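You operate a simulated robot arm through the tools that you are given. There is no shell and no other tool.

You are at the controls of a simulated robot arm. One attempt, no reset.

Task
Take the mould ninety-two and put it on the sand in sand tray three. Set the vent slider of cover box two to OPEN. Fetch the mould ninety-five and stand it on the grey tile on the sand in sand tray seven. Set the vent slider of cover box three to OPEN. Stack the spring foot labelled "62" from the sand in the end sand tray on top of the spring foot labelled "57". Fetch the grey rubber pad and set it on the sand in sand tray six. Put the dark grey nut mould on the sand in sand tray two. The order is free. Set down upright: mould ninety-two, mould ninety-five, dark grey nut mould.

It is judged by the outcome, as a careful person would: the job done as asked, and still so three seconds after it is handed in. It fails if anything else is knocked over, pushed out of place, dropped, spilled or broken. A push-on lid holds only when it is set on centred and level and pressed home; a screw cap is set on level and turned clockwise until tight.

Robot
A 7-joint arm with a vacuum gripper on a trunk, on a base that drives. Base frame: it is fixed to the floor where the robot stands at the start and does not move with it; the origin is under the middle of the robot, x ahead of it, y to its left, z up. Readings come in mm, degrees, newtons and seconds.
With the tool pointing down near the work surface it reaches from about 100 to 500 mm from the robot's upright axis, wherever it stands. Its first joint turns from -115.0 to 115.0 degrees. Places, roughly: dark grey nut mould (9x9x24 cm) [-1200, 100, 700]; grey rubber pad (8x8x3 cm) [-1200, -400, 700]; grey tile [500, 3000, 750]; mould ninety-five [500, 500, 750]; mould ninety-two [500, 0, 750]; sand in sand tray six [600, 2400, 700]; sand in sand tray three [600, 900, 700]; sand in sand tray two [600, 100, 700]; spring foot [500, -750, 750]; vent slider of cover box three [800, 900, 1100]; vent slider of cover box two [800, 100, 1100]. Payload 2.55 kg.
Tool frame: the origin (TCP) lies in the middle of the cups' lips, and z points out of the cups. The gripper has 1 cup of 44 mm across, covering 44 by 44 mm (tool x, y); the bellows give 20 mm. With the vacuum on, a cup seals on a smooth face that it is pressed against (1 to 4 N); it does not hold porous or soft things. The pull reaches 55 N.
Orientation is that of the tool frame in the base frame, as [roll, pitch, yaw] about the fixed x, y, z axes, in that order (R = Rz(yaw) Ry(pitch) Rx(roll)). With the cups facing straight down, the tool's x points along the base's -x, its y along +y and its z along -z.

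Tools
- The arm moves only by the tool move_arm. Its argument "steps" is a list that holds one entry, the list of rows, each a list of 7 numbers: the shift along the tool's x, y, z in m, then the turn, a rotation vector about the tool's x, y, z in degrees, then the vacuum: 1 switches it on, 0 off. In form: [[[x, y, z, wx, wy, wz, valve], ...]]. A call has 1 to 20 rows; each row is the pose to reach, as a shift and turn from the pose commanded when the call began, along the tool's axes at that moment. Rows are played at 5 a second. More than 50 mm and 8.6 degrees between two rows, or a gripper value outside its range, and nothing of the call is played. A pose out of reach is approached as far as the arm can. The call stops where the force on the tool passes 40 N (or 10 N more than at its start, if that is more) or the arm is blocked; 0.2 s more then pass. The pull builds up within a second once a cup has sealed. Time passes only in rows, and 0.2 s behind the last, so rows that repeat a pose give it time. It gives the time, the measured TCP pose, the force on the tool (base axes) and the pull of the vacuum at its end, in the units of the frame above (readings bear some noise), with the torque about the TCP (base axes, N m) and any sound that the robot's microphone picked up, and new pictures: "pictures" is both (left out), scene, wrist or none.
- Cameras (640 x 400 px; columns grow to the right, rows downward): "scene" is now at [5.8, 164.6, 1813.7]; the picture's right is [-0.17, -0.99, 0.00], its down [-0.87, 0.15, -0.48] and it looks along [0.47, -0.08, -0.88] (base axes); focal length 260 px, centre (320, 200). "wrist" rides on the gripper at [81, 6, -172] in the tool frame; the picture's right is [-0.08, 1.00, 0.00], its down [-0.89, -0.07, -0.45] and it looks along [-0.44, -0.04, 0.90] (tool axes); focal length 256 px, centre (320, 200). There is no depth. A picture from a camera that has moved, and an enlarged one, comes with that camera's place and axes in the base frame and with its lens.
- slide_trunk(by): slides the trunk up (or, below 0, down) by that many mm; the arm and the scene camera ride with it, the base frame stays. It gives what a move gives, with no picture.
- base_move(legs): drives the robot by 1 to 6 legs, each [ahead, left, turn to the left] in mm, mm and degrees, along the robot's own axes; the way and the turn of a leg run together, so that a leg with both is an arc; at most 1500 mm and 180 degrees a leg. The arm and the cameras ride along, it lands a little off, and it stops where it bumps. It gives what a move gives, and a new picture of the scene camera.
- pan_tilt(pan, tilt): turns the head with the scene camera to pan (to the left, within 155 degrees either way) and tilt (down, from -29 to 69), counted from straight ahead of the robot. It gives what a move gives, and a new picture of the scene camera.
- enlarge(camera, box): a new picture of the part [left, top, right, bottom] of that camera's present view, enlarged. The clock stands still meanwhile.
- sign_off(): hands the job in; it is judged then, once.

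Nothing tells you exact positions but the pictures and the camera data. Unless the task says otherwise, let go and move clear before handing in.

The tools are called after "Request:" as name(argument=value, ...) on one line, values as JSON. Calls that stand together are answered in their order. move_arm: Moves the arm, as the interface text tells. Its arguments: {"type":"object","properties":{"steps":{"type":"array","items":{"type":"array","items":{"type":"array","items":{"type":"number"}}}},"pictures":{"type":"string","enum":["both","scene","wrist","none"]}},"required":["steps"]} The other tools are called the same way: slide_trunk (by) slides the trunk up or down; base_move (legs) drives the base; pan_tilt (pan, tilt) turns the head that bears the scene camera; enlarge (camera, box) takes an enlarged picture of a part of a camera's view; sign_off () hands the job in.

At the start:

```text
time_s: 0.0
position: [371.5, -64.7, 1255.5]
ee_rot: [180.0, 0.1, 180.0]
force: [0.5, -0.4, 0.4]
torque: [0.01, 0.02, 0.01]
pull: 0.0
trunk travel left (down, up): [-924.0, 66.0]
robot x, y, heading: [-0.2, -0.0, 0.2]
head pan, tilt: [-9.8, 61.6]
```

scene: 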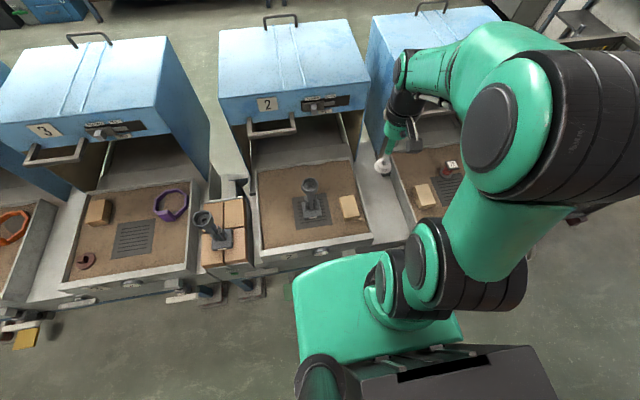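
wrist: 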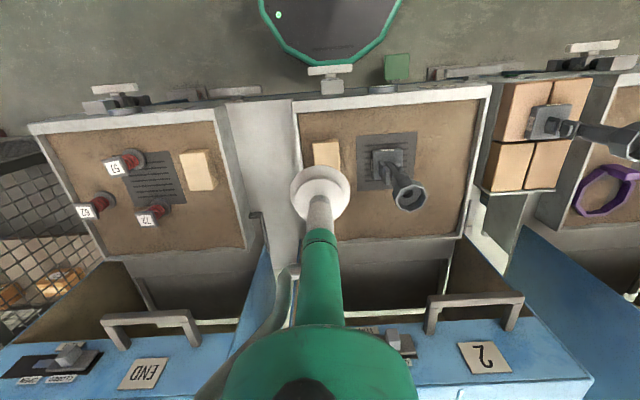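

I see a row of sand trays with blue cover boxes (END, 2, 3, ...) and moulds standing on tray two and on bricks between trays two and three. I'll first look closely at both views before moving anything.

Request:
enlarge(camera="wrist", box=[20, 60, 300, 260])

Request:
enlarge(camera="wrist", box=[280, 60, 640, 260])

Request:
enlarge(camera="scene", box=[0, 60, 380, 300])

Request:
pan_tilt(pan=60, tilt=35)

```text
2.00 times, centred on (160, 160) of wrist
camera zoom: at [290.8, -57.9, 1428.5], right [0.08, 1.0, 0.0], down [0.89, -0.07, 0.45], along [0.44, -0.04, -0.9], focal length 512 px, centre (640, 280)
```

zoom: 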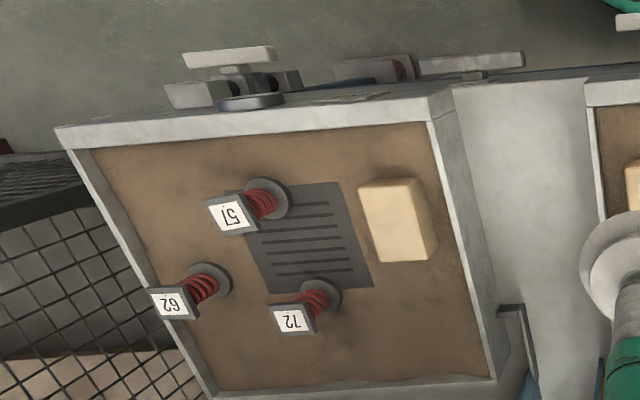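

```text
1.78 times, centred on (460, 160) of wrist
camera zoom: at [290.8, -57.9, 1428.5], right [0.08, 1.0, 0.0], down [0.89, -0.07, 0.45], along [0.44, -0.04, -0.9], focal length 455 px, centre (71, 271)
```

zoom: 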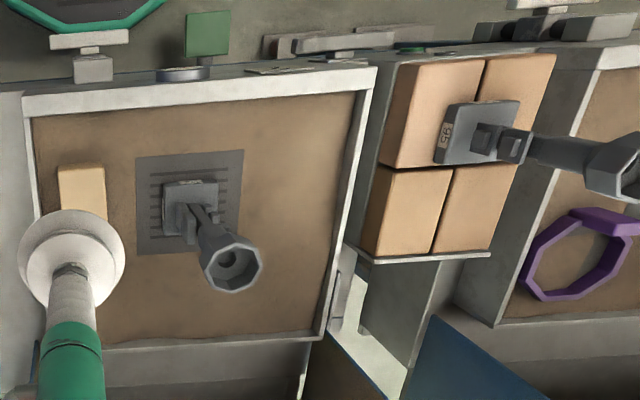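

```text
1.67 times, centred on (190, 180) of scene
camera zoom: at [5.8, 164.6, 1813.7], right [-0.17, -0.99, 0.0], down [-0.87, 0.15, -0.48], along [0.47, -0.08, -0.88], focal length 433 px, centre (537, 233)
```

zoom: 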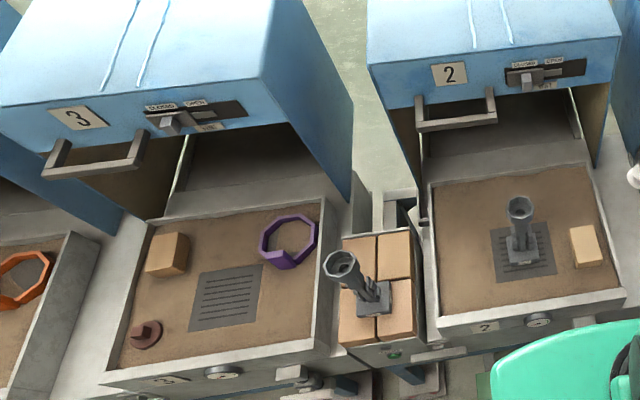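

```text
time_s: 1.4
position: [371.6, -64.2, 1255.0]
ee_rot: [-179.9, 0.0, 180.0]
force: [0.2, 0.2, 0.1]
torque: [0.03, 0.02, 0.0]
pull: 0.0
trunk travel left (down, up): [-924.0, 66.0]
robot x, y, heading: [-1.1, 0.1, -0.1]
head pan, tilt: [60.0, 35.0]
camera scene: at [-14.0, 251.9, 1849.8], right [0.87, -0.5, 0.0], down [-0.29, -0.5, -0.82], along [0.41, 0.71, -0.57], focal length 260 px, centre (320, 200)
```

scene: 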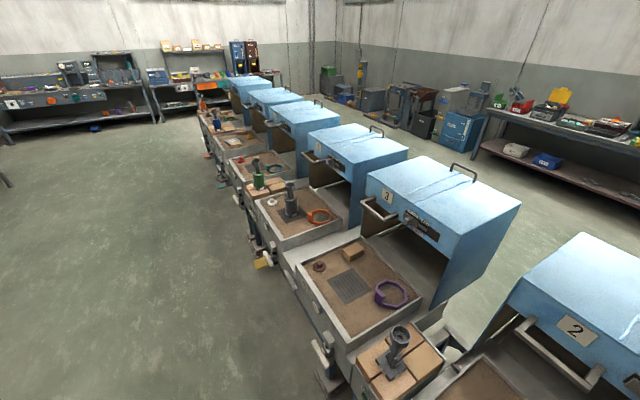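

The row of trays continues to the left past tray three. I'll look at the far trays and at the area behind the robot.

Request:
enlarge(camera="scene", box=[180, 60, 440, 270])

Request:
pan_tilt(pan=150, tilt=40)

Request:
pan_tilt(pan=-150, tilt=40)

Request:
pan_tilt(pan=-60, tilt=40)

```text
1.90 times, centred on (310, 165) of scene
camera zoom: at [-14.0, 251.9, 1849.8], right [0.87, -0.5, 0.0], down [-0.29, -0.5, -0.82], along [0.41, 0.71, -0.57], focal length 495 px, centre (339, 267)
```

zoom: 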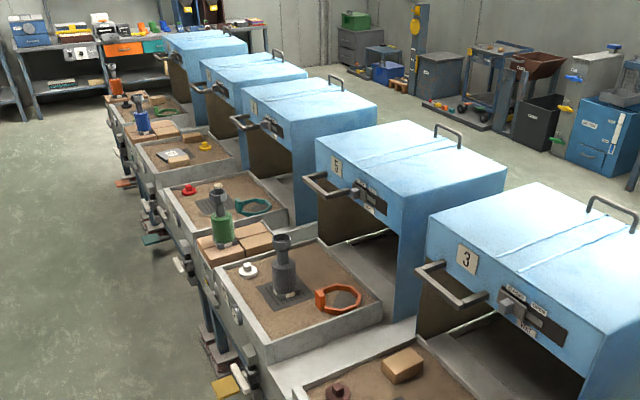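

```text
time_s: 3.1
position: [371.5, -64.6, 1255.2]
ee_rot: [180.0, 0.0, -180.0]
force: [0.1, -0.7, 0.1]
torque: [0.0, 0.03, 0.01]
pull: 0.1
trunk travel left (down, up): [-924.0, 66.0]
robot x, y, heading: [-0.2, -0.8, -0.1]
head pan, tilt: [150.0, 40.0]
camera scene: at [-131.7, 218.2, 1842.3], right [0.5, 0.87, 0.0], down [0.56, -0.32, -0.77], along [-0.66, 0.38, -0.64], focal length 260 px, centre (320, 200)
```

scene: 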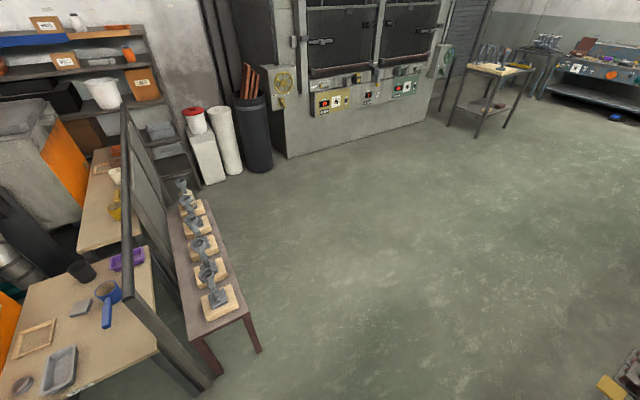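

```text
time_s: 7.2
position: [370.0, -65.1, 1256.4]
ee_rot: [-179.9, 0.0, -179.9]
force: [-0.1, 0.1, 0.3]
torque: [-0.01, 0.03, 0.01]
pull: 0.0
trunk travel left (down, up): [-924.0, 66.0]
robot x, y, heading: [-2.3, -2.1, -0.1]
head pan, tilt: [-150.0, 40.0]
camera scene: at [-131.7, 133.1, 1842.3], right [-0.5, 0.87, 0.0], down [0.56, 0.32, -0.77], along [-0.66, -0.38, -0.64], focal length 260 px, centre (320, 200)
```

scene: 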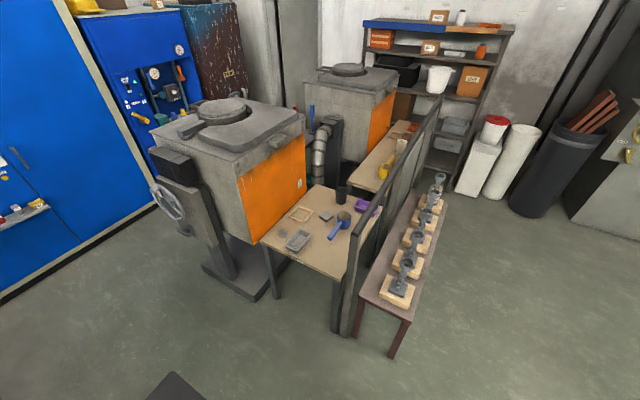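

```text
time_s: 8.8
position: [371.7, -64.5, 1256.0]
ee_rot: [-179.9, 0.0, -180.0]
force: [0.7, -0.3, 0.2]
torque: [0.0, 0.01, 0.01]
pull: 0.0
trunk travel left (down, up): [-924.0, 66.0]
robot x, y, heading: [-2.0, -0.2, 0.1]
head pan, tilt: [-60.0, 40.0]
camera scene: at [-15.6, 102.0, 1842.3], right [-0.87, -0.5, 0.0], down [-0.32, 0.56, -0.77], along [0.38, -0.66, -0.64], focal length 260 px, centre (320, 200)
```

scene: 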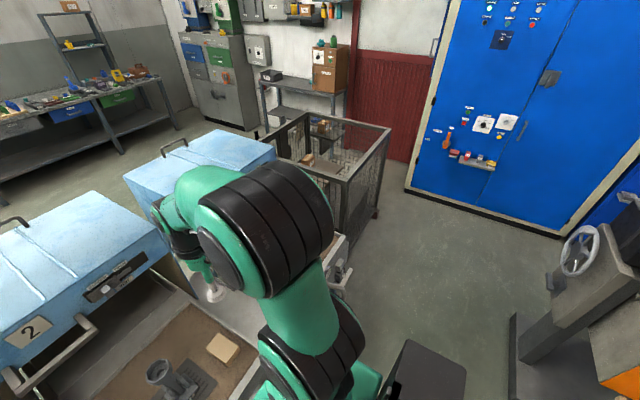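

I can see a bench with a grey square pad and a fence, and a narrow table with five moulds, behind the robot. I'll zoom in on the labels and shapes first.

Request:
enlarge(camera="wrist", box=[340, 120, 460, 220])

Request:
enlarge(camera="wrist", box=[490, 70, 640, 170])

Request:
pan_tilt(pan=-10, tilt=50)

Request:
enlarge(camera="scene", box=[220, 150, 420, 300])

```text
4.00 times, centred on (400, 170) of wrist
camera zoom: at [290.8, -58.0, 1428.6], right [0.08, 1.0, 0.0], down [0.89, -0.07, 0.45], along [0.44, -0.04, -0.9], focal length 1024 px, centre (0, 320)
```

zoom: 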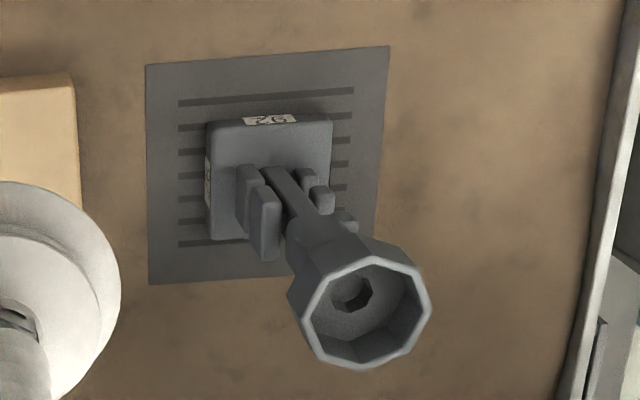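

```text
4.00 times, centred on (565, 120) of wrist
camera zoom: at [290.8, -58.0, 1428.6], right [0.08, 1.0, 0.0], down [0.89, -0.07, 0.45], along [0.44, -0.04, -0.9], focal length 1024 px, centre (-660, 520)
```

zoom: 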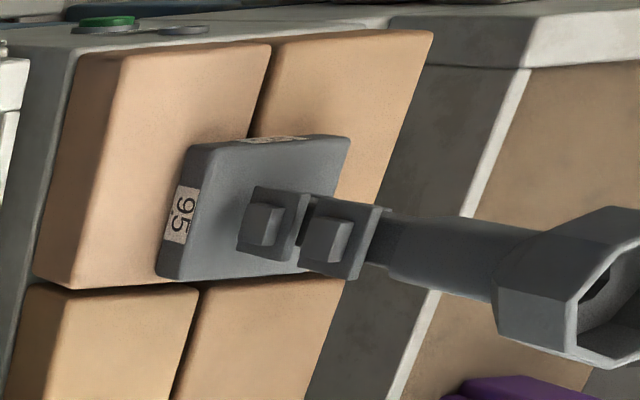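

```text
time_s: 10.0
position: [371.0, -64.4, 1255.6]
ee_rot: [180.0, 0.0, -180.0]
force: [0.0, -0.8, 0.0]
torque: [-0.04, -0.03, 0.0]
pull: 0.1
trunk travel left (down, up): [-924.0, 66.0]
robot x, y, heading: [-3.6, 1.6, -0.0]
head pan, tilt: [-10.0, 50.0]
camera scene: at [17.8, 162.2, 1828.1], right [-0.17, -0.98, 0.0], down [-0.75, 0.13, -0.64], along [0.63, -0.11, -0.77], focal length 260 px, centre (320, 200)
```

scene: 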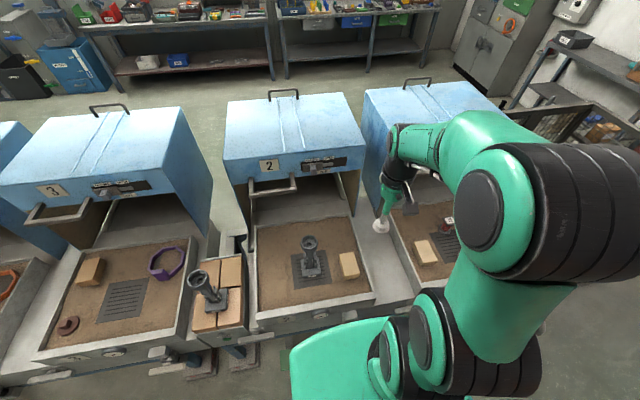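

```text
2.67 times, centred on (320, 225) of scene
camera zoom: at [17.8, 162.2, 1828.1], right [-0.17, -0.98, 0.0], down [-0.75, 0.13, -0.64], along [0.63, -0.11, -0.77], focal length 693 px, centre (320, 133)
```

zoom: 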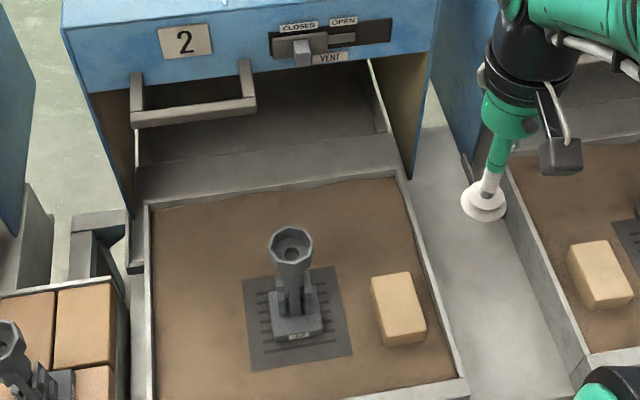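

Mould 92 is on tray two at roughly (540, 112), and mould 95 is on the bricks between trays two and three. I'll look down at the robot's own front clearance, then at the vents and the moulds on the table behind.

Request:
pan_tilt(pan=30, tilt=69)

Request:
pan_tilt(pan=155, tilt=35)

Request:
enlarge(camera="scene", box=[150, 170, 290, 350])

Request:
enlarge(camera="scene", box=[0, 200, 220, 400])

```text
time_s: 11.1
position: [371.1, -65.4, 1256.2]
ee_rot: [179.9, 0.1, -180.0]
force: [-0.4, -0.1, -0.3]
torque: [0.01, 0.0, -0.01]
pull: 0.0
trunk travel left (down, up): [-924.0, 66.0]
robot x, y, heading: [-0.9, -1.3, -0.2]
head pan, tilt: [30.0, 68.8]
camera scene: at [-9.6, 203.5, 1806.2], right [0.5, -0.87, 0.0], down [-0.81, -0.47, -0.36], along [0.31, 0.18, -0.93], focal length 260 px, centre (320, 200)
```

scene: 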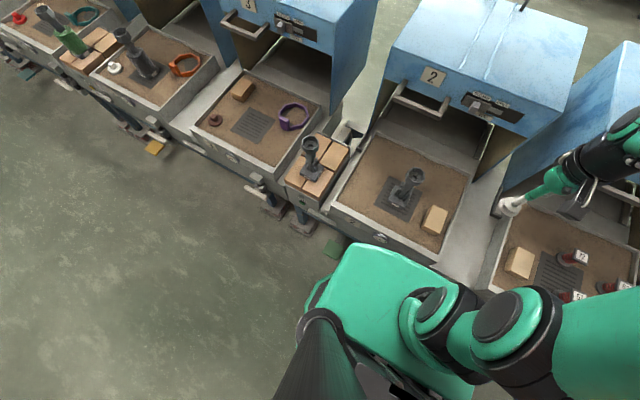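

```text
time_s: 13.1
position: [371.6, -64.4, 1256.3]
ee_rot: [180.0, 0.0, -179.9]
force: [0.6, -0.3, 0.0]
torque: [0.02, 0.03, -0.02]
pull: 0.1
trunk travel left (down, up): [-924.0, 66.0]
robot x, y, heading: [-2.6, -2.1, 0.1]
head pan, tilt: [154.7, 35.0]
camera scene: at [-137.7, 213.3, 1849.8], right [0.43, 0.9, 0.0], down [0.52, -0.25, -0.82], along [-0.74, 0.35, -0.57], focal length 260 px, centre (320, 200)
```

scene: 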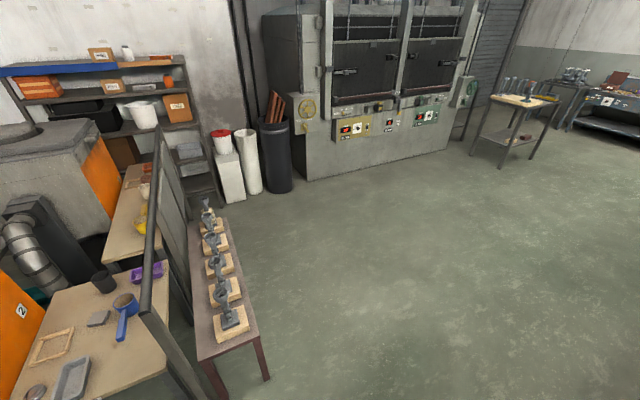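

```text
2.22 times, centred on (220, 260) of scene
camera zoom: at [-137.7, 213.3, 1849.8], right [0.43, 0.9, 0.0], down [0.52, -0.25, -0.82], along [-0.74, 0.35, -0.57], focal length 578 px, centre (542, 67)
```

zoom: 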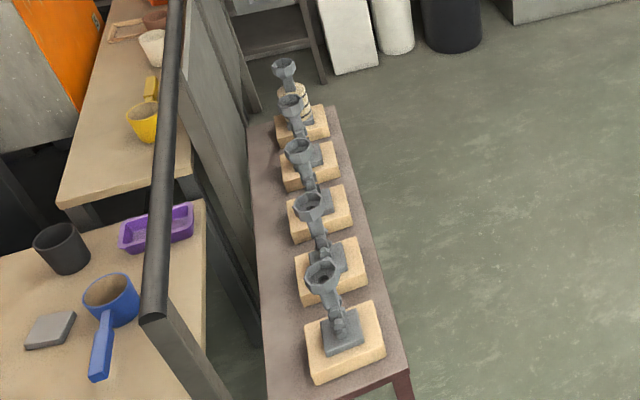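

```text
2.00 times, centred on (110, 300) of scene
camera zoom: at [-137.7, 213.3, 1849.8], right [0.43, 0.9, 0.0], down [0.52, -0.25, -0.82], along [-0.74, 0.35, -0.57], focal length 520 px, centre (740, 0)
```

zoom: 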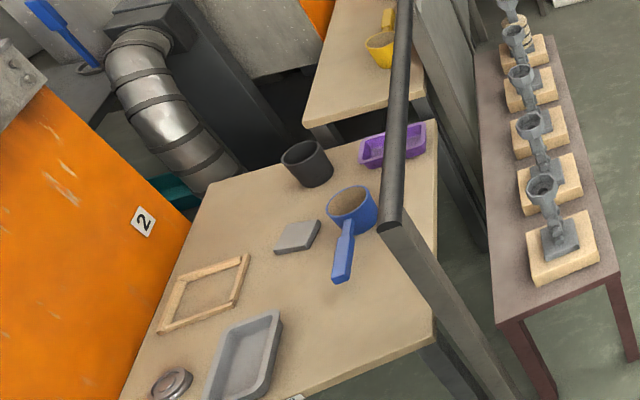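

The pad is at about (-1196, -433) on the bench, and the nut moulds are on the narrow table. I'll bring the wrist camera to a side view of mould 92 to see where the cup can seal.

Request:
move_arm(steps=[[[0.005, 0.022, 0.032, 0, -5.5, 0, 0], [0.01, 0.044, 0.064, 0, -11, 0, 0], [0.015, 0.066, 0.096, 0, -16.5, 0, 0], [0.02, 0.088, 0.128, 0, -22, 0, 0], [0.025, 0.11, 0.16, 0, -27.5, 0, 0], [0.03, 0.132, 0.192, 0, -33, 0, 0], [0.035, 0.154, 0.224, 0, -39, 0, 0], [0.04, 0.177, 0.255, 0, -45, 0, 0], [0.04, 0.177, 0.255, 0, -45, 0, 0]]], pictures="both")

```text
time_s: 15.3
position: [411.1, 153.8, 1037.5]
ee_rot: [164.6, 50.6, 161.4]
force: [-0.4, 0.8, -0.5]
torque: [0.01, 0.01, -0.01]
pull: 0.0
out of reach, approached as far as the arm can: row 4, 5
trunk travel left (down, up): [-924.0, 66.0]
robot x, y, heading: [1.1, 3.3, -0.1]
head pan, tilt: [154.7, 35.0]
stopped in row 9: the arm was blocked; the commanded pose is now the measured one
camera scene: at [-137.4, 214.8, 1849.6], right [0.43, 0.9, 0.0], down [0.52, -0.25, -0.82], along [-0.74, 0.35, -0.57], focal length 260 px, centre (320, 200)
camera wrist: at [227.0, 174.3, 1082.6], right [0.16, 0.96, 0.23], down [0.18, -0.26, 0.95], along [0.97, -0.11, -0.21], focal length 256 px, centre (320, 200)
```

scene: 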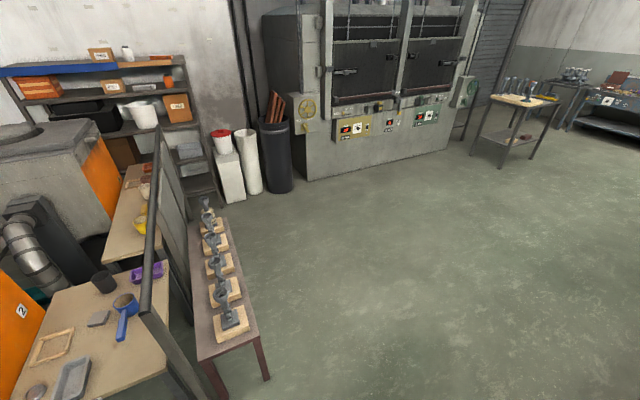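
wrist: 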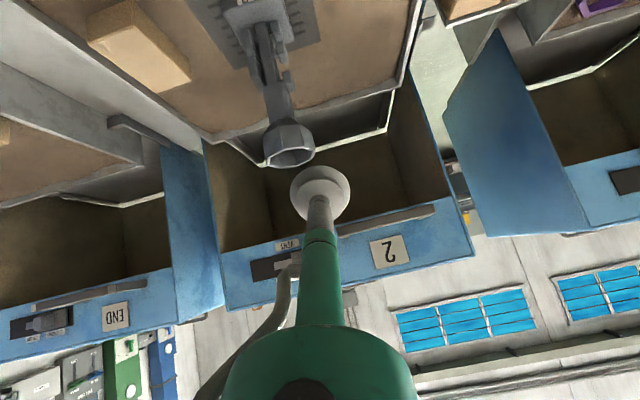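

The arm got blocked partway but the wrist camera now has a side view of mould 92. I'll zoom in on it.

Request:
enlarge(camera="wrist", box=[210, 0, 350, 180])

Request:
enlarge(camera="wrist", box=[210, 220, 330, 300])

Request:
pan_tilt(pan=-40, tilt=60)

```text
2.22 times, centred on (280, 90) of wrist
camera zoom: at [227.0, 174.3, 1082.6], right [0.16, 0.96, 0.23], down [0.18, -0.26, 0.95], along [0.97, -0.11, -0.21], focal length 569 px, centre (409, 444)
```

zoom: 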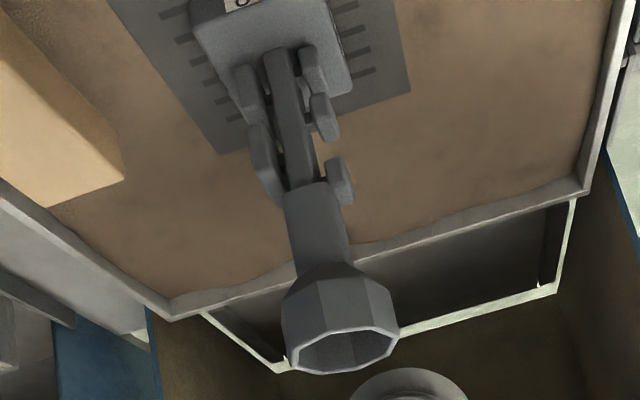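

```text
5.00 times, centred on (270, 260) of wrist
camera zoom: at [227.0, 174.3, 1082.6], right [0.16, 0.96, 0.23], down [0.18, -0.26, 0.95], along [0.97, -0.11, -0.21], focal length 1280 px, centre (570, -100)
```

zoom: 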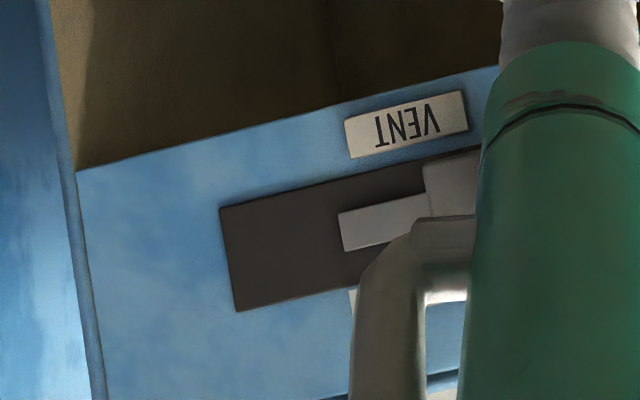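

```text
time_s: 18.2
position: [411.2, 154.4, 1038.8]
ee_rot: [164.3, 50.7, 161.3]
force: [0.4, 0.7, -0.2]
torque: [-0.04, 0.0, -0.03]
pull: 0.0
trunk travel left (down, up): [-924.0, 66.0]
robot x, y, heading: [0.0, 0.7, 0.1]
head pan, tilt: [-40.0, 60.0]
camera scene: at [-7.1, 132.8, 1815.5], right [-0.64, -0.77, 0.0], down [-0.66, 0.56, -0.5], along [0.38, -0.32, -0.87], focal length 260 px, centre (320, 200)
```

scene: 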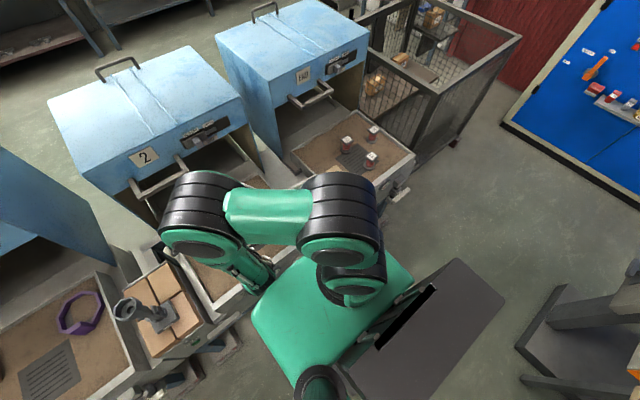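

The head is a hollow octagonal cup with a hole, so I need to see its inside from above. I'll bring the tool back to pointing down and lower the trunk a bit for a more comfortable arm configuration.

Request:
move_arm(steps=[[[-0.015, -0.0087, -0.0165, 0.76, 6.5, -1.31, 0], [-0.03, -0.0173, -0.033, 1.52, 13, -2.62, 0], [-0.045, -0.026, -0.0495, 2.28, 19.5, -3.94, 0], [-0.06, -0.0347, -0.066, 3.04, 26, -5.25, 0], [-0.075, -0.0433, -0.0826, 3.8, 32.5, -6.56, 0], [-0.09, -0.052, -0.099, 4.56, 39, -7.88, 0], [-0.105, -0.0606, -0.1156, 5.32, 45.5, -9.19, 0], [-0.12, -0.0693, -0.1321, 6.08, 52, -10.5, 0], [-0.12, -0.0693, -0.1321, 6.08, 52, -10.5, 0], [-0.12, -0.0693, -0.1321, 6.08, 52, -10.5, 0]]], pictures="both")

```text
time_s: 20.4
position: [371.6, 60.7, 1116.8]
ee_rot: [-175.9, 6.0, 179.8]
force: [-0.3, 0.3, 0.2]
torque: [0.03, 0.0, 0.01]
pull: 0.0
out of reach, approached as far as the arm can: row 5, 6, 7, 8, 9, 10
trunk travel left (down, up): [-924.0, 66.0]
robot x, y, heading: [0.6, 3.0, -0.0]
head pan, tilt: [-40.0, 60.0]
camera scene: at [-5.1, 132.4, 1815.5], right [-0.64, -0.77, 0.0], down [-0.66, 0.56, -0.5], along [0.38, -0.32, -0.87], focal length 260 px, centre (320, 200)
camera wrist: at [274.2, 80.1, 1280.8], right [0.09, 0.99, -0.06], down [0.84, -0.04, 0.54], along [0.53, -0.1, -0.84], focal length 256 px, centre (320, 200)
```

scene: 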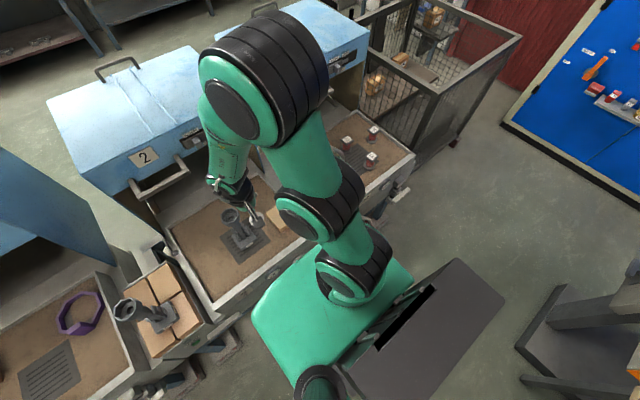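
wrist: 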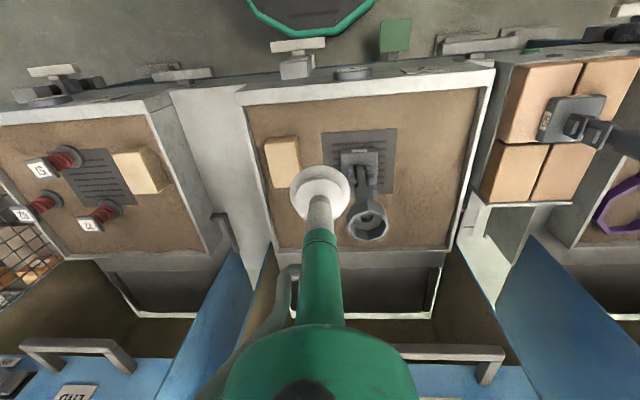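

The arm is now in a usable elbow-up posture. I'll zoom on mould 92's head from the wrist and scene cameras to see inside it and triangulate its position.

Request:
enlarge(camera="wrist", box=[320, 130, 416, 250])

Request:
enlarge(camera="scene", box=[205, 190, 275, 260])

Request:
enlarge(camera="wrist", box=[220, 0, 440, 140])

```text
3.33 times, centred on (368, 190) of wrist
camera zoom: at [274.2, 80.1, 1280.8], right [0.09, 0.99, -0.06], down [0.84, -0.04, 0.54], along [0.53, -0.1, -0.84], focal length 853 px, centre (160, 233)
```

zoom: 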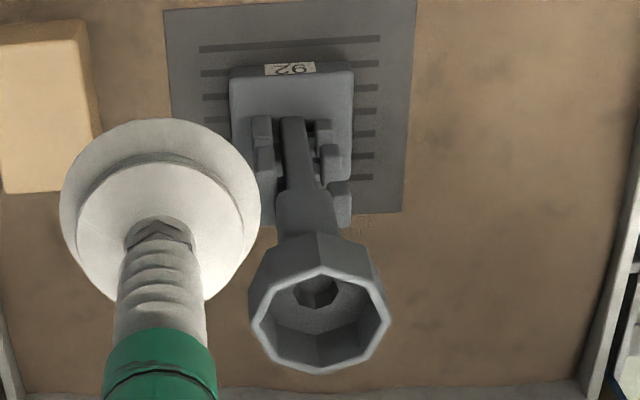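

```text
5.71 times, centred on (240, 225) of scene
camera zoom: at [-5.1, 132.4, 1815.5], right [-0.64, -0.77, 0.0], down [-0.66, 0.56, -0.5], along [0.38, -0.32, -0.87], focal length 1486 px, centre (777, 57)
```

zoom: 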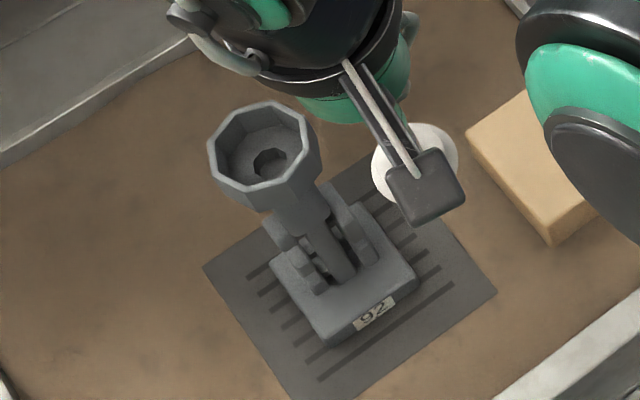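

```text
2.86 times, centred on (330, 70) of wrist
camera zoom: at [274.2, 80.1, 1280.8], right [0.09, 0.99, -0.06], down [0.84, -0.04, 0.54], along [0.53, -0.1, -0.84], focal length 731 px, centre (291, 571)
```

zoom: 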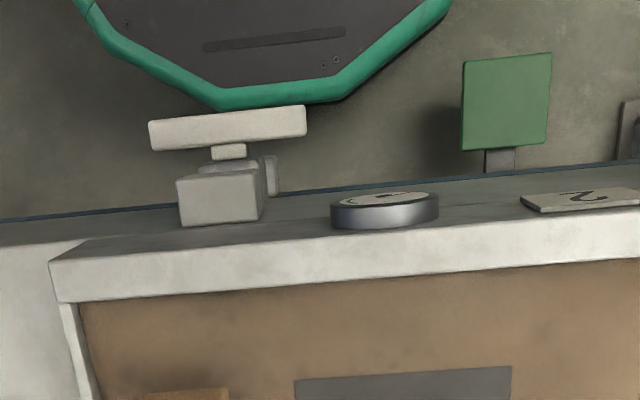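

I see mould 92's head rim at about (530, 113, 957), with a flat floor and small hole inside, so a 44 mm cup should fit inside and seal on that floor. I now need to know how far the base can drive under the trays.

Request:
pan_tilt(pan=65, tilt=45)

Request:
enlarge(camera="scene", box=[180, 100, 420, 300])

Request:
pan_tilt(pan=20, tilt=69)

Request:
enlarge(camera="scene", box=[180, 150, 440, 400])

```text
time_s: 22.2
position: [371.1, 60.3, 1118.2]
ee_rot: [-175.9, 6.1, 179.8]
force: [0.3, 0.2, 0.0]
torque: [0.01, 0.01, -0.02]
pull: 0.0
trunk travel left (down, up): [-924.0, 66.0]
robot x, y, heading: [3.0, -1.2, -0.1]
head pan, tilt: [65.0, 45.0]
camera scene: at [-23.7, 249.2, 1835.0], right [0.91, -0.42, 0.0], down [-0.3, -0.64, -0.71], along [0.3, 0.64, -0.71], focal length 260 px, centre (320, 200)
```

scene: 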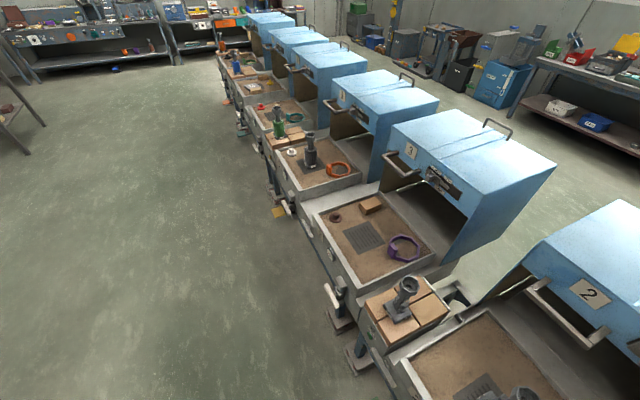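

```text
2.00 times, centred on (300, 200) of scene
camera zoom: at [-23.7, 249.2, 1835.0], right [0.91, -0.42, 0.0], down [-0.3, -0.64, -0.71], along [0.3, 0.64, -0.71], focal length 520 px, centre (360, 200)
```

zoom: 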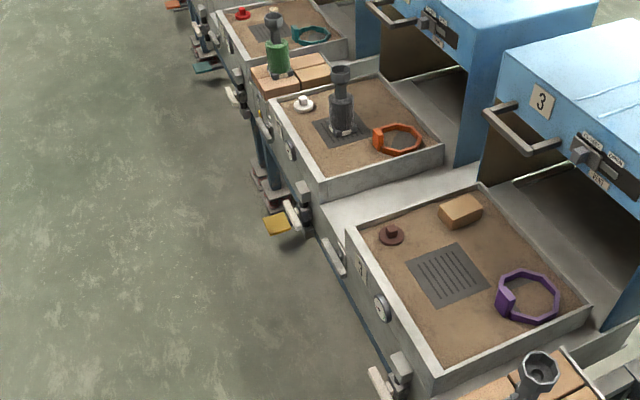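

```text
time_s: 23.3
position: [370.2, 60.9, 1118.5]
ee_rot: [-175.9, 6.3, 179.7]
force: [-0.8, 0.0, 0.4]
torque: [0.02, -0.05, 0.01]
pull: 0.0
trunk travel left (down, up): [-924.0, 66.0]
robot x, y, heading: [0.5, 0.1, -0.0]
head pan, tilt: [20.0, 68.8]
camera scene: at [-5.6, 194.8, 1806.2], right [0.34, -0.94, 0.0], down [-0.88, -0.32, -0.36], along [0.34, 0.12, -0.93], focal length 260 px, centre (320, 200)
```

scene: 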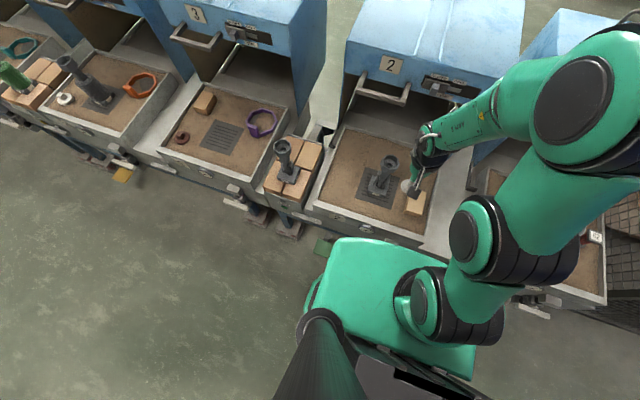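

```text
1.60 times, centred on (310, 275) of scene
camera zoom: at [-5.6, 194.8, 1806.2], right [0.34, -0.94, 0.0], down [-0.88, -0.32, -0.36], along [0.34, 0.12, -0.93], focal length 416 px, centre (336, 80)
```

zoom: 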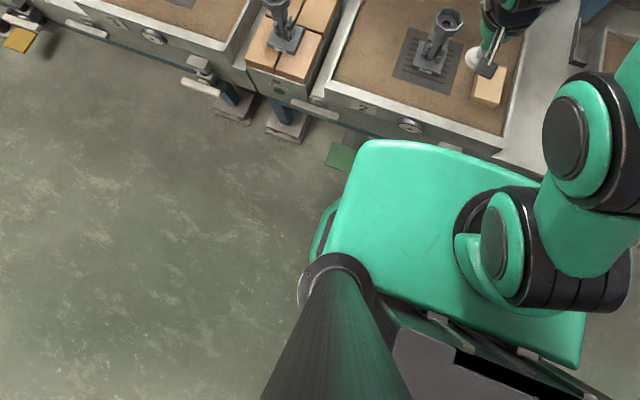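

The mobile base is low with its nose around x=267, and the foot pedal for tray two is near (287, 273, 230), so driving straight ahead should be clear under the tray. I'll go ahead in a careful leg.

Request:
base_move(legs=[[60, 0, 0]])

Request:
base_move(legs=[[70, 0, 0]])

```text
time_s: 24.3
position: [430.2, 61.9, 1117.8]
ee_rot: [-175.9, 6.2, 179.8]
force: [0.0, 0.2, -0.5]
torque: [0.04, 0.02, 0.01]
pull: 0.0
trunk travel left (down, up): [-924.0, 66.0]
robot x, y, heading: [57.1, 1.9, 0.1]
head pan, tilt: [20.0, 68.8]
camera scene: at [53.6, 194.7, 1806.2], right [0.34, -0.94, 0.0], down [-0.88, -0.32, -0.36], along [0.34, 0.12, -0.93], focal length 260 px, centre (320, 200)
```

scene: 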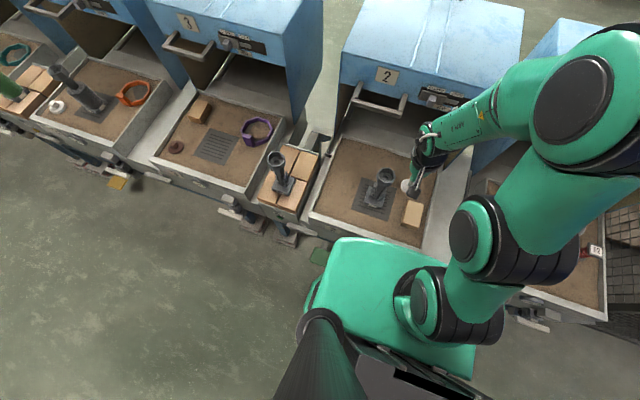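

```text
time_s: 25.2
position: [461.7, 54.2, 1119.3]
ee_rot: [-175.9, 5.9, 179.8]
force: [0.5, 0.5, 0.4]
torque: [0.0, 0.08, -0.03]
pull: 0.0
trunk travel left (down, up): [-924.0, 66.0]
robot x, y, heading: [92.4, -7.2, 0.1]
head pan, tilt: [20.0, 68.8]
stopped in leg 1: the robot was blocked; the commanded pose is now the measured one
camera scene: at [87.0, 188.2, 1806.1], right [0.34, -0.94, 0.0], down [-0.88, -0.32, -0.36], along [0.34, 0.12, -0.93], focal length 260 px, centre (320, 200)
```

scene: 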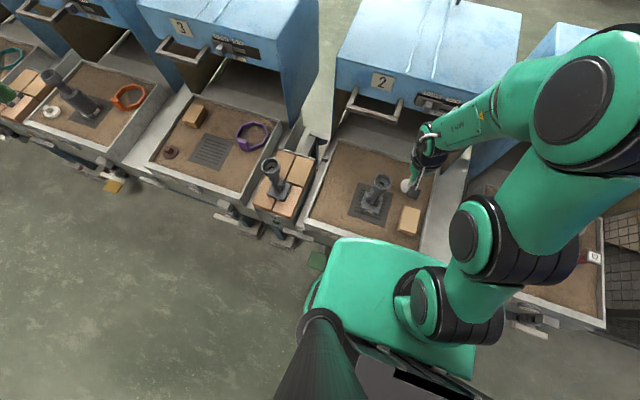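

The base bumped at about x=92, so that is the forward limit here. I'll back off about 10 mm and then level the tool above mould 92's head.

Request:
base_move(legs=[[-12, 0, 0]])

```text
time_s: 25.9
position: [448.4, 52.8, 1118.3]
ee_rot: [-175.9, 6.0, 179.7]
force: [0.5, -0.4, 0.2]
torque: [0.0, 0.04, -0.01]
pull: 0.1
trunk travel left (down, up): [-924.0, 66.0]
robot x, y, heading: [77.8, -6.9, 0.0]
head pan, tilt: [20.0, 68.8]
camera scene: at [73.1, 187.8, 1806.2], right [0.34, -0.94, 0.0], down [-0.88, -0.32, -0.36], along [0.34, 0.12, -0.93], focal length 260 px, centre (320, 200)
```

scene: 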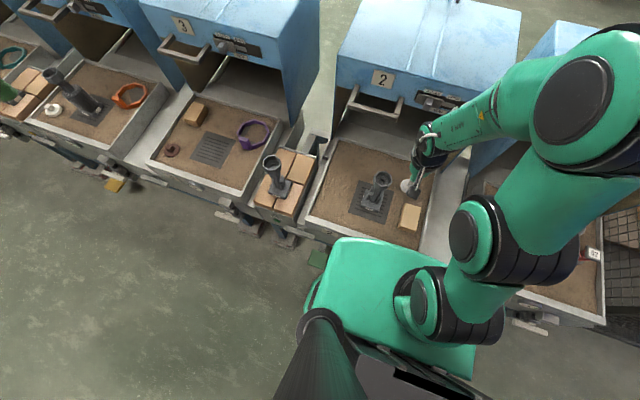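

The robot is now at x≈78. Moving the tool above mould 92's head, levelled.

Request:
move_arm(steps=[[[-0.015, 0.013, 0.016, -0.8, 1.2, 0, 0], [-0.029, 0.026, 0.033, -1.6, 2.4, 0, 0], [-0.044, 0.04, 0.049, -2.5, 3.6, 0, 0], [-0.059, 0.053, 0.065, -3.3, 4.7, 0, 0], [-0.073, 0.066, 0.0815, -4.1, 5.9, 0, 0], [-0.073, 0.066, 0.0815, -4.1, 5.9, 0, 0]]], pictures="both")

Request:
enlarge(camera="wrist", box=[250, 100, 390, 250])

```text
time_s: 27.3
position: [498.1, 111.9, 1013.3]
ee_rot: [173.6, 10.6, 179.3]
force: [0.5, 0.1, -0.1]
torque: [-0.02, 0.0, -0.04]
pull: 0.1
out of reach, approached as far as the arm can: row 1, 2, 3, 4, 5, 6
trunk travel left (down, up): [-924.0, 66.0]
robot x, y, heading: [74.8, -7.7, 0.1]
head pan, tilt: [20.0, 68.8]
camera scene: at [71.3, 187.5, 1806.2], right [0.34, -0.94, 0.0], down [-0.88, -0.32, -0.36], along [0.34, 0.12, -0.93], focal length 260 px, centre (320, 200)
camera wrist: at [386.6, 101.1, 1168.6], right [0.07, 0.99, 0.12], down [0.8, -0.13, 0.59], along [0.6, 0.06, -0.8], focal length 256 px, centre (320, 200)
```

scene: 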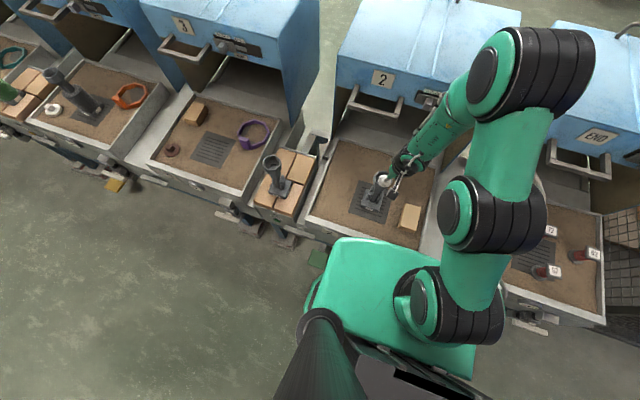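
wrist: 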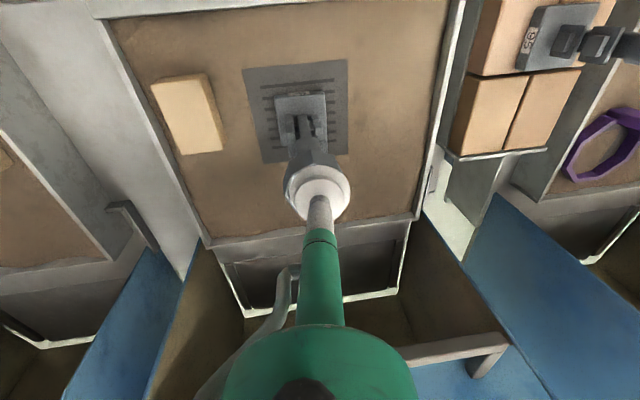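

```text
2.67 times, centred on (320, 175) of wrist
camera zoom: at [386.6, 101.1, 1168.6], right [0.07, 0.99, 0.12], down [0.8, -0.13, 0.59], along [0.6, 0.06, -0.8], focal length 683 px, centre (320, 267)
```

zoom: 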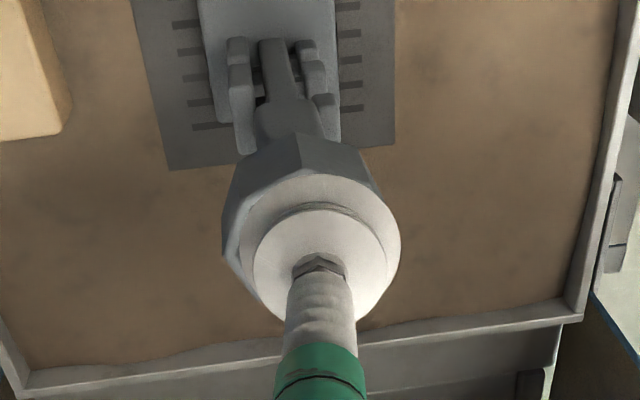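

The target was beyond the arm's comfortable envelope at this trunk height (the tool tilted). I'll retract the arm over the tray front, then lower the trunk.

Request:
move_arm(steps=[[[0.022, -0.0074, -0.0235, 1.3, 2.1, 0, 0], [0.044, -0.015, -0.047, 2.6, 4.2, 0, 0], [0.067, -0.022, -0.07, 3.8, 6.4, 0, 0], [0.089, -0.03, -0.094, 5.1, 8.5, 0, 0], [0.111, -0.037, -0.117, 6.4, 10.6, 0, 0], [0.111, -0.037, -0.117, 6.4, 10.6, 0, 0]]], pictures="scene")

```text
time_s: 28.7
position: [409.9, 25.7, 1108.4]
ee_rot: [-168.5, -6.7, 179.5]
force: [0.0, 1.2, 0.4]
torque: [0.0, 0.01, -0.02]
pull: 0.0
out of reach, approached as far as the arm can: row 1, 2, 3, 4, 5, 6
trunk travel left (down, up): [-924.0, 66.0]
robot x, y, heading: [75.4, -6.8, -0.4]
head pan, tilt: [20.0, 68.8]
camera scene: at [71.5, 188.7, 1806.0], right [0.34, -0.94, 0.0], down [-0.88, -0.32, -0.36], along [0.34, 0.12, -0.93], focal length 260 px, centre (320, 200)
```

scene: 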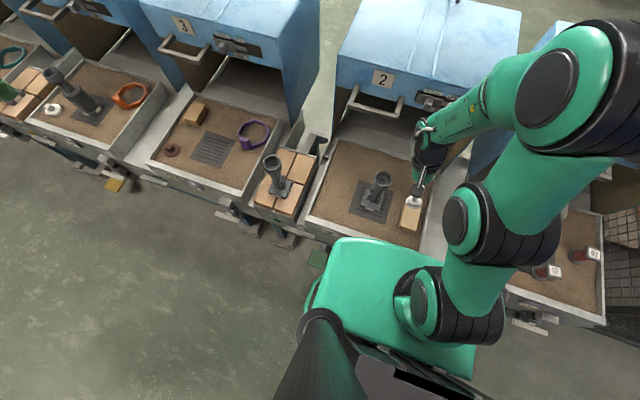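

The arm is near an awkward configuration. I'll lower the trunk 150 mm, which stays clear of everything here, and re-level the tool there.

Request:
slide_trunk(by=-150)

Request:
move_arm(steps=[[[0.01, 0.0, -0.02, -2.3, -1.3, 0, 0], [0.02, 0.0, -0.04, -4.6, -2.7, 0, 0], [0.03, 0.0, -0.06, -6.9, -4.0, 0, 0], [0.04, 0.0, -0.08, -9.2, -5.4, 0, 0], [0.05, 0.0, -0.1, -11.5, -6.7, 0, 0], [0.05, 0.0, -0.1, -11.5, -6.7, 0, 0]]], pictures="scene")

```text
time_s: 30.5
position: [410.0, 24.7, 958.6]
ee_rot: [-168.5, -6.6, 179.6]
force: [0.3, -0.3, -0.2]
torque: [-0.01, 0.01, 0.01]
pull: 0.0
trunk travel left (down, up): [-774.0, 216.0]
robot x, y, heading: [77.6, -9.2, 0.1]
head pan, tilt: [20.0, 68.8]
```

```text
time_s: 31.9
position: [429.6, 20.9, 1000.2]
ee_rot: [-172.5, 3.4, -178.9]
force: [0.0, 0.4, -0.3]
torque: [0.02, -0.01, 0.01]
pull: 0.0
out of reach, approached as far as the arm can: row 1, 2, 3, 4, 5, 6
trunk travel left (down, up): [-774.0, 216.0]
robot x, y, heading: [77.9, -5.4, 0.2]
head pan, tilt: [20.0, 68.8]
camera scene: at [67.5, 188.2, 1656.1], right [0.34, -0.94, 0.0], down [-0.88, -0.32, -0.36], along [0.34, 0.12, -0.93], focal length 260 px, centre (320, 200)
```

scene: 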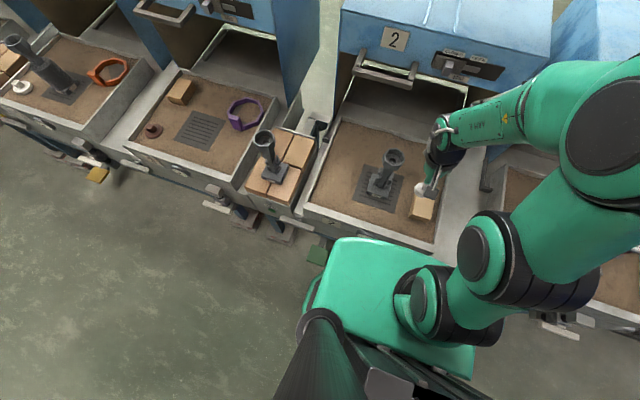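

The arm says upward poses are out of reach, so it may be over-bent when the tool is high relative to the trunk. I'll test a lower, levelled pose.

Request:
move_arm(steps=[[[0.0012, 0.0026, 0.02, -1.5, 0.7, 0.2, 0], [0.0024, 0.0052, 0.04, -3.0, 1.4, 0.4, 0], [0.0035, 0.0078, 0.06, -4.5, 2.0, 0.7, 0], [0.0047, 0.0104, 0.08, -6.0, 2.7, 0.9, 0], [0.0059, 0.013, 0.099, -7.5, 3.4, 1.1, 0], [0.0059, 0.013, 0.099, -7.5, 3.4, 1.1, 0]]], pictures="none")

```text
time_s: 33.3
position: [437.4, 3.7, 914.5]
ee_rot: [-175.2, 4.7, -179.8]
force: [-0.5, 0.6, -0.8]
torque: [0.0, 0.01, 0.02]
pull: 0.0
out of reach, approached as far as the arm can: row 2, 3, 4, 5, 6
trunk travel left (down, up): [-774.0, 216.0]
robot x, y, heading: [73.3, -4.1, -0.2]
head pan, tilt: [20.0, 68.8]
```

Still slightly off, so a joint is probably at a limit. I'll test turning the tool about its own axis, which is free for the suction cup.

Request:
move_arm(steps=[[[0, 0, 0, -1.5, 1.5, 6, 0], [0, 0, 0, -3, 3, 12, 0], [0, 0, 0, -4.5, 4.5, 18, 0], [0, 0, 0, -4.5, 4.5, 24, 0], [0, 0, 0, -4.5, 4.5, 24, 0]]], pictures="none")

```text
time_s: 34.7
position: [461.8, 68.1, 906.9]
ee_rot: [165.2, -4.3, 151.6]
force: [-0.4, 0.2, 0.4]
torque: [-0.01, 0.03, -0.01]
pull: 0.1
out of reach, approached as far as the arm can: row 1, 2, 3, 4
trunk travel left (down, up): [-774.0, 216.0]
robot x, y, heading: [79.0, -10.3, -0.5]
head pan, tilt: [20.0, 68.8]
stopped in row 5: the arm was blocked; the commanded pose is now the measured one
```

The arm got blocked at (462, 68, 907), near mould 92. I need to check that nothing was touched.

Request:
enlarge(camera="scene", box=[300, 100, 500, 260])

Request:
enlarge(camera="wrist", box=[0, 0, 640, 400])

```text
2.50 times, centred on (400, 180) of scene
camera zoom: at [71.8, 188.4, 1656.1], right [0.34, -0.94, 0.0], down [-0.88, -0.32, -0.36], along [0.34, 0.12, -0.93], focal length 650 px, centre (120, 250)
```

zoom: 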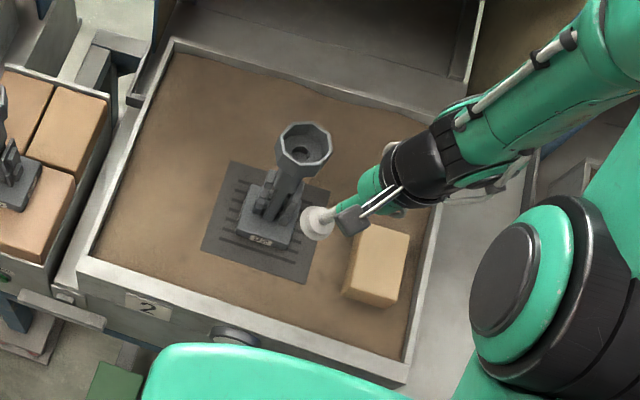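

```text
1.00 times, centred on (320, 200) of wrist (not enlarged: the box is as wide or as high as the picture)
camera zoom: at [383.8, 68.2, 1080.8], right [0.55, 0.8, 0.25], down [0.72, -0.6, 0.34], along [0.42, -0.01, -0.91], focal length 256 px, centre (320, 200)
```

zoom: 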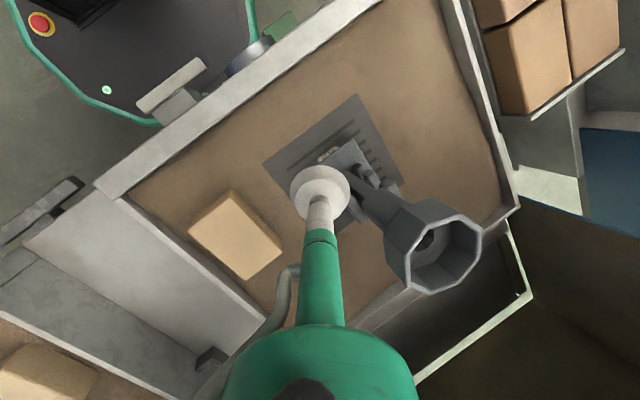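

Nothing was disturbed; the arm simply hit its own joint limits with the elbow far out to the right. I'll return toward the comfortable starting posture relative to the robot (TCP at robot-relative (371, -65)).

Request:
move_arm(steps=[[[-0.005, -0.009, -0.028, 1.9, 0, -3.6, 0], [-0.01, -0.0185, -0.057, 3.9, -0.1, -7.2, 0], [-0.015, -0.028, -0.0855, 5.8, -0.2, -10.8, 0], [-0.02, -0.037, -0.114, 7.75, -0.25, -14.4, 0], [-0.0245, -0.0463, -0.1425, 9.7, -0.3, -18, 0], [-0.0294, -0.0556, -0.171, 11.6, -0.4, -21.6, 0], [-0.0343, -0.065, -0.1995, 13.6, -0.4, -25.2, 0], [-0.0392, -0.0741, -0.228, 15.5, -0.5, -28.8, 0], [-0.0392, -0.0741, -0.228, 15.5, -0.5, -28.8, 0], [-0.0392, -0.0741, -0.228, 15.5, -0.5, -28.8, 0]]], pictures="scene")

```text
time_s: 36.9
position: [444.8, -72.3, 1102.6]
ee_rot: [179.9, 0.0, 179.9]
force: [0.2, 0.1, -0.1]
torque: [-0.02, -0.02, -0.01]
pull: 0.0
trunk travel left (down, up): [-774.0, 216.0]
robot x, y, heading: [77.2, -5.7, -0.2]
head pan, tilt: [20.0, 68.8]
camera scene: at [70.9, 187.7, 1656.2], right [0.34, -0.94, 0.0], down [-0.88, -0.32, -0.36], along [0.34, 0.12, -0.93], focal length 260 px, centre (320, 200)
```

scene: 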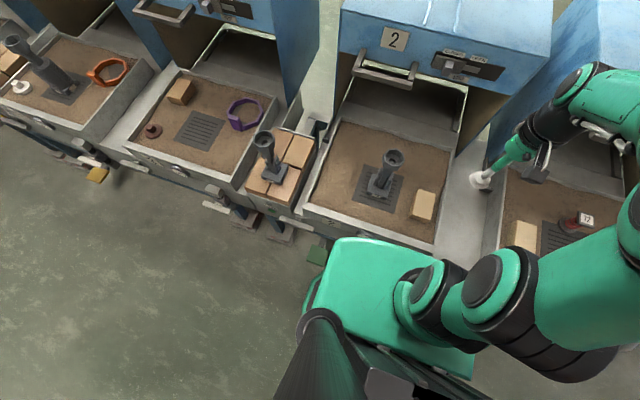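

Back in a good posture, level with no reach warning. Now I'll test how far the arm can go down and forward from here.

Request:
move_arm(steps=[[[0, 0, 0.035, 0, 0, 0, 0], [0, 0, 0.07, 0, 0, 0, 0], [0, 0, 0.105, 0, 0, 0, 0], [0, 0, 0.14, 0, 0, 0, 0], [0, 0, 0.17, 0, 0, 0, 0], [0, 0, 0.17, 0, 0, 0, 0]]], pictures="none")

Request:
move_arm(steps=[[[-0.02, 0, 0, 0, 0, 0, 0], [-0.04, 0, 0, 0, 0, 0, 0], [-0.06, 0, 0, 0, 0, 0, 0], [-0.08, 0, 0, 0, 0, 0, 0], [-0.08, 0, 0, 0, 0, 0, 0]]], pictures="scene")

```text
time_s: 38.3
position: [446.3, -72.8, 932.9]
ee_rot: [179.8, 0.0, 179.9]
force: [0.2, 0.0, 0.9]
torque: [0.02, 0.02, 0.02]
pull: 0.0
trunk travel left (down, up): [-774.0, 216.0]
robot x, y, heading: [77.0, -9.7, -0.1]
head pan, tilt: [20.0, 68.8]
```

```text
time_s: 39.5
position: [525.1, -71.7, 934.9]
ee_rot: [179.8, 0.0, 179.9]
force: [-0.4, -0.1, 0.3]
torque: [0.0, 0.0, -0.03]
pull: 0.0
trunk travel left (down, up): [-774.0, 216.0]
robot x, y, heading: [79.9, -11.0, -0.5]
head pan, tilt: [20.0, 68.8]
camera scene: at [70.9, 187.8, 1656.1], right [0.34, -0.94, 0.0], down [-0.88, -0.32, -0.36], along [0.34, 0.12, -0.93], focal length 260 px, centre (320, 200)
```

scene: 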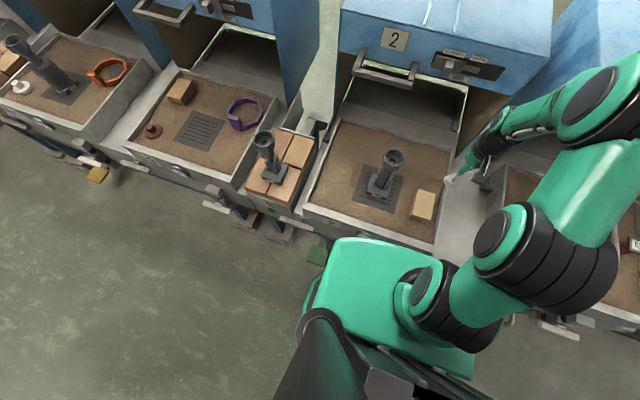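

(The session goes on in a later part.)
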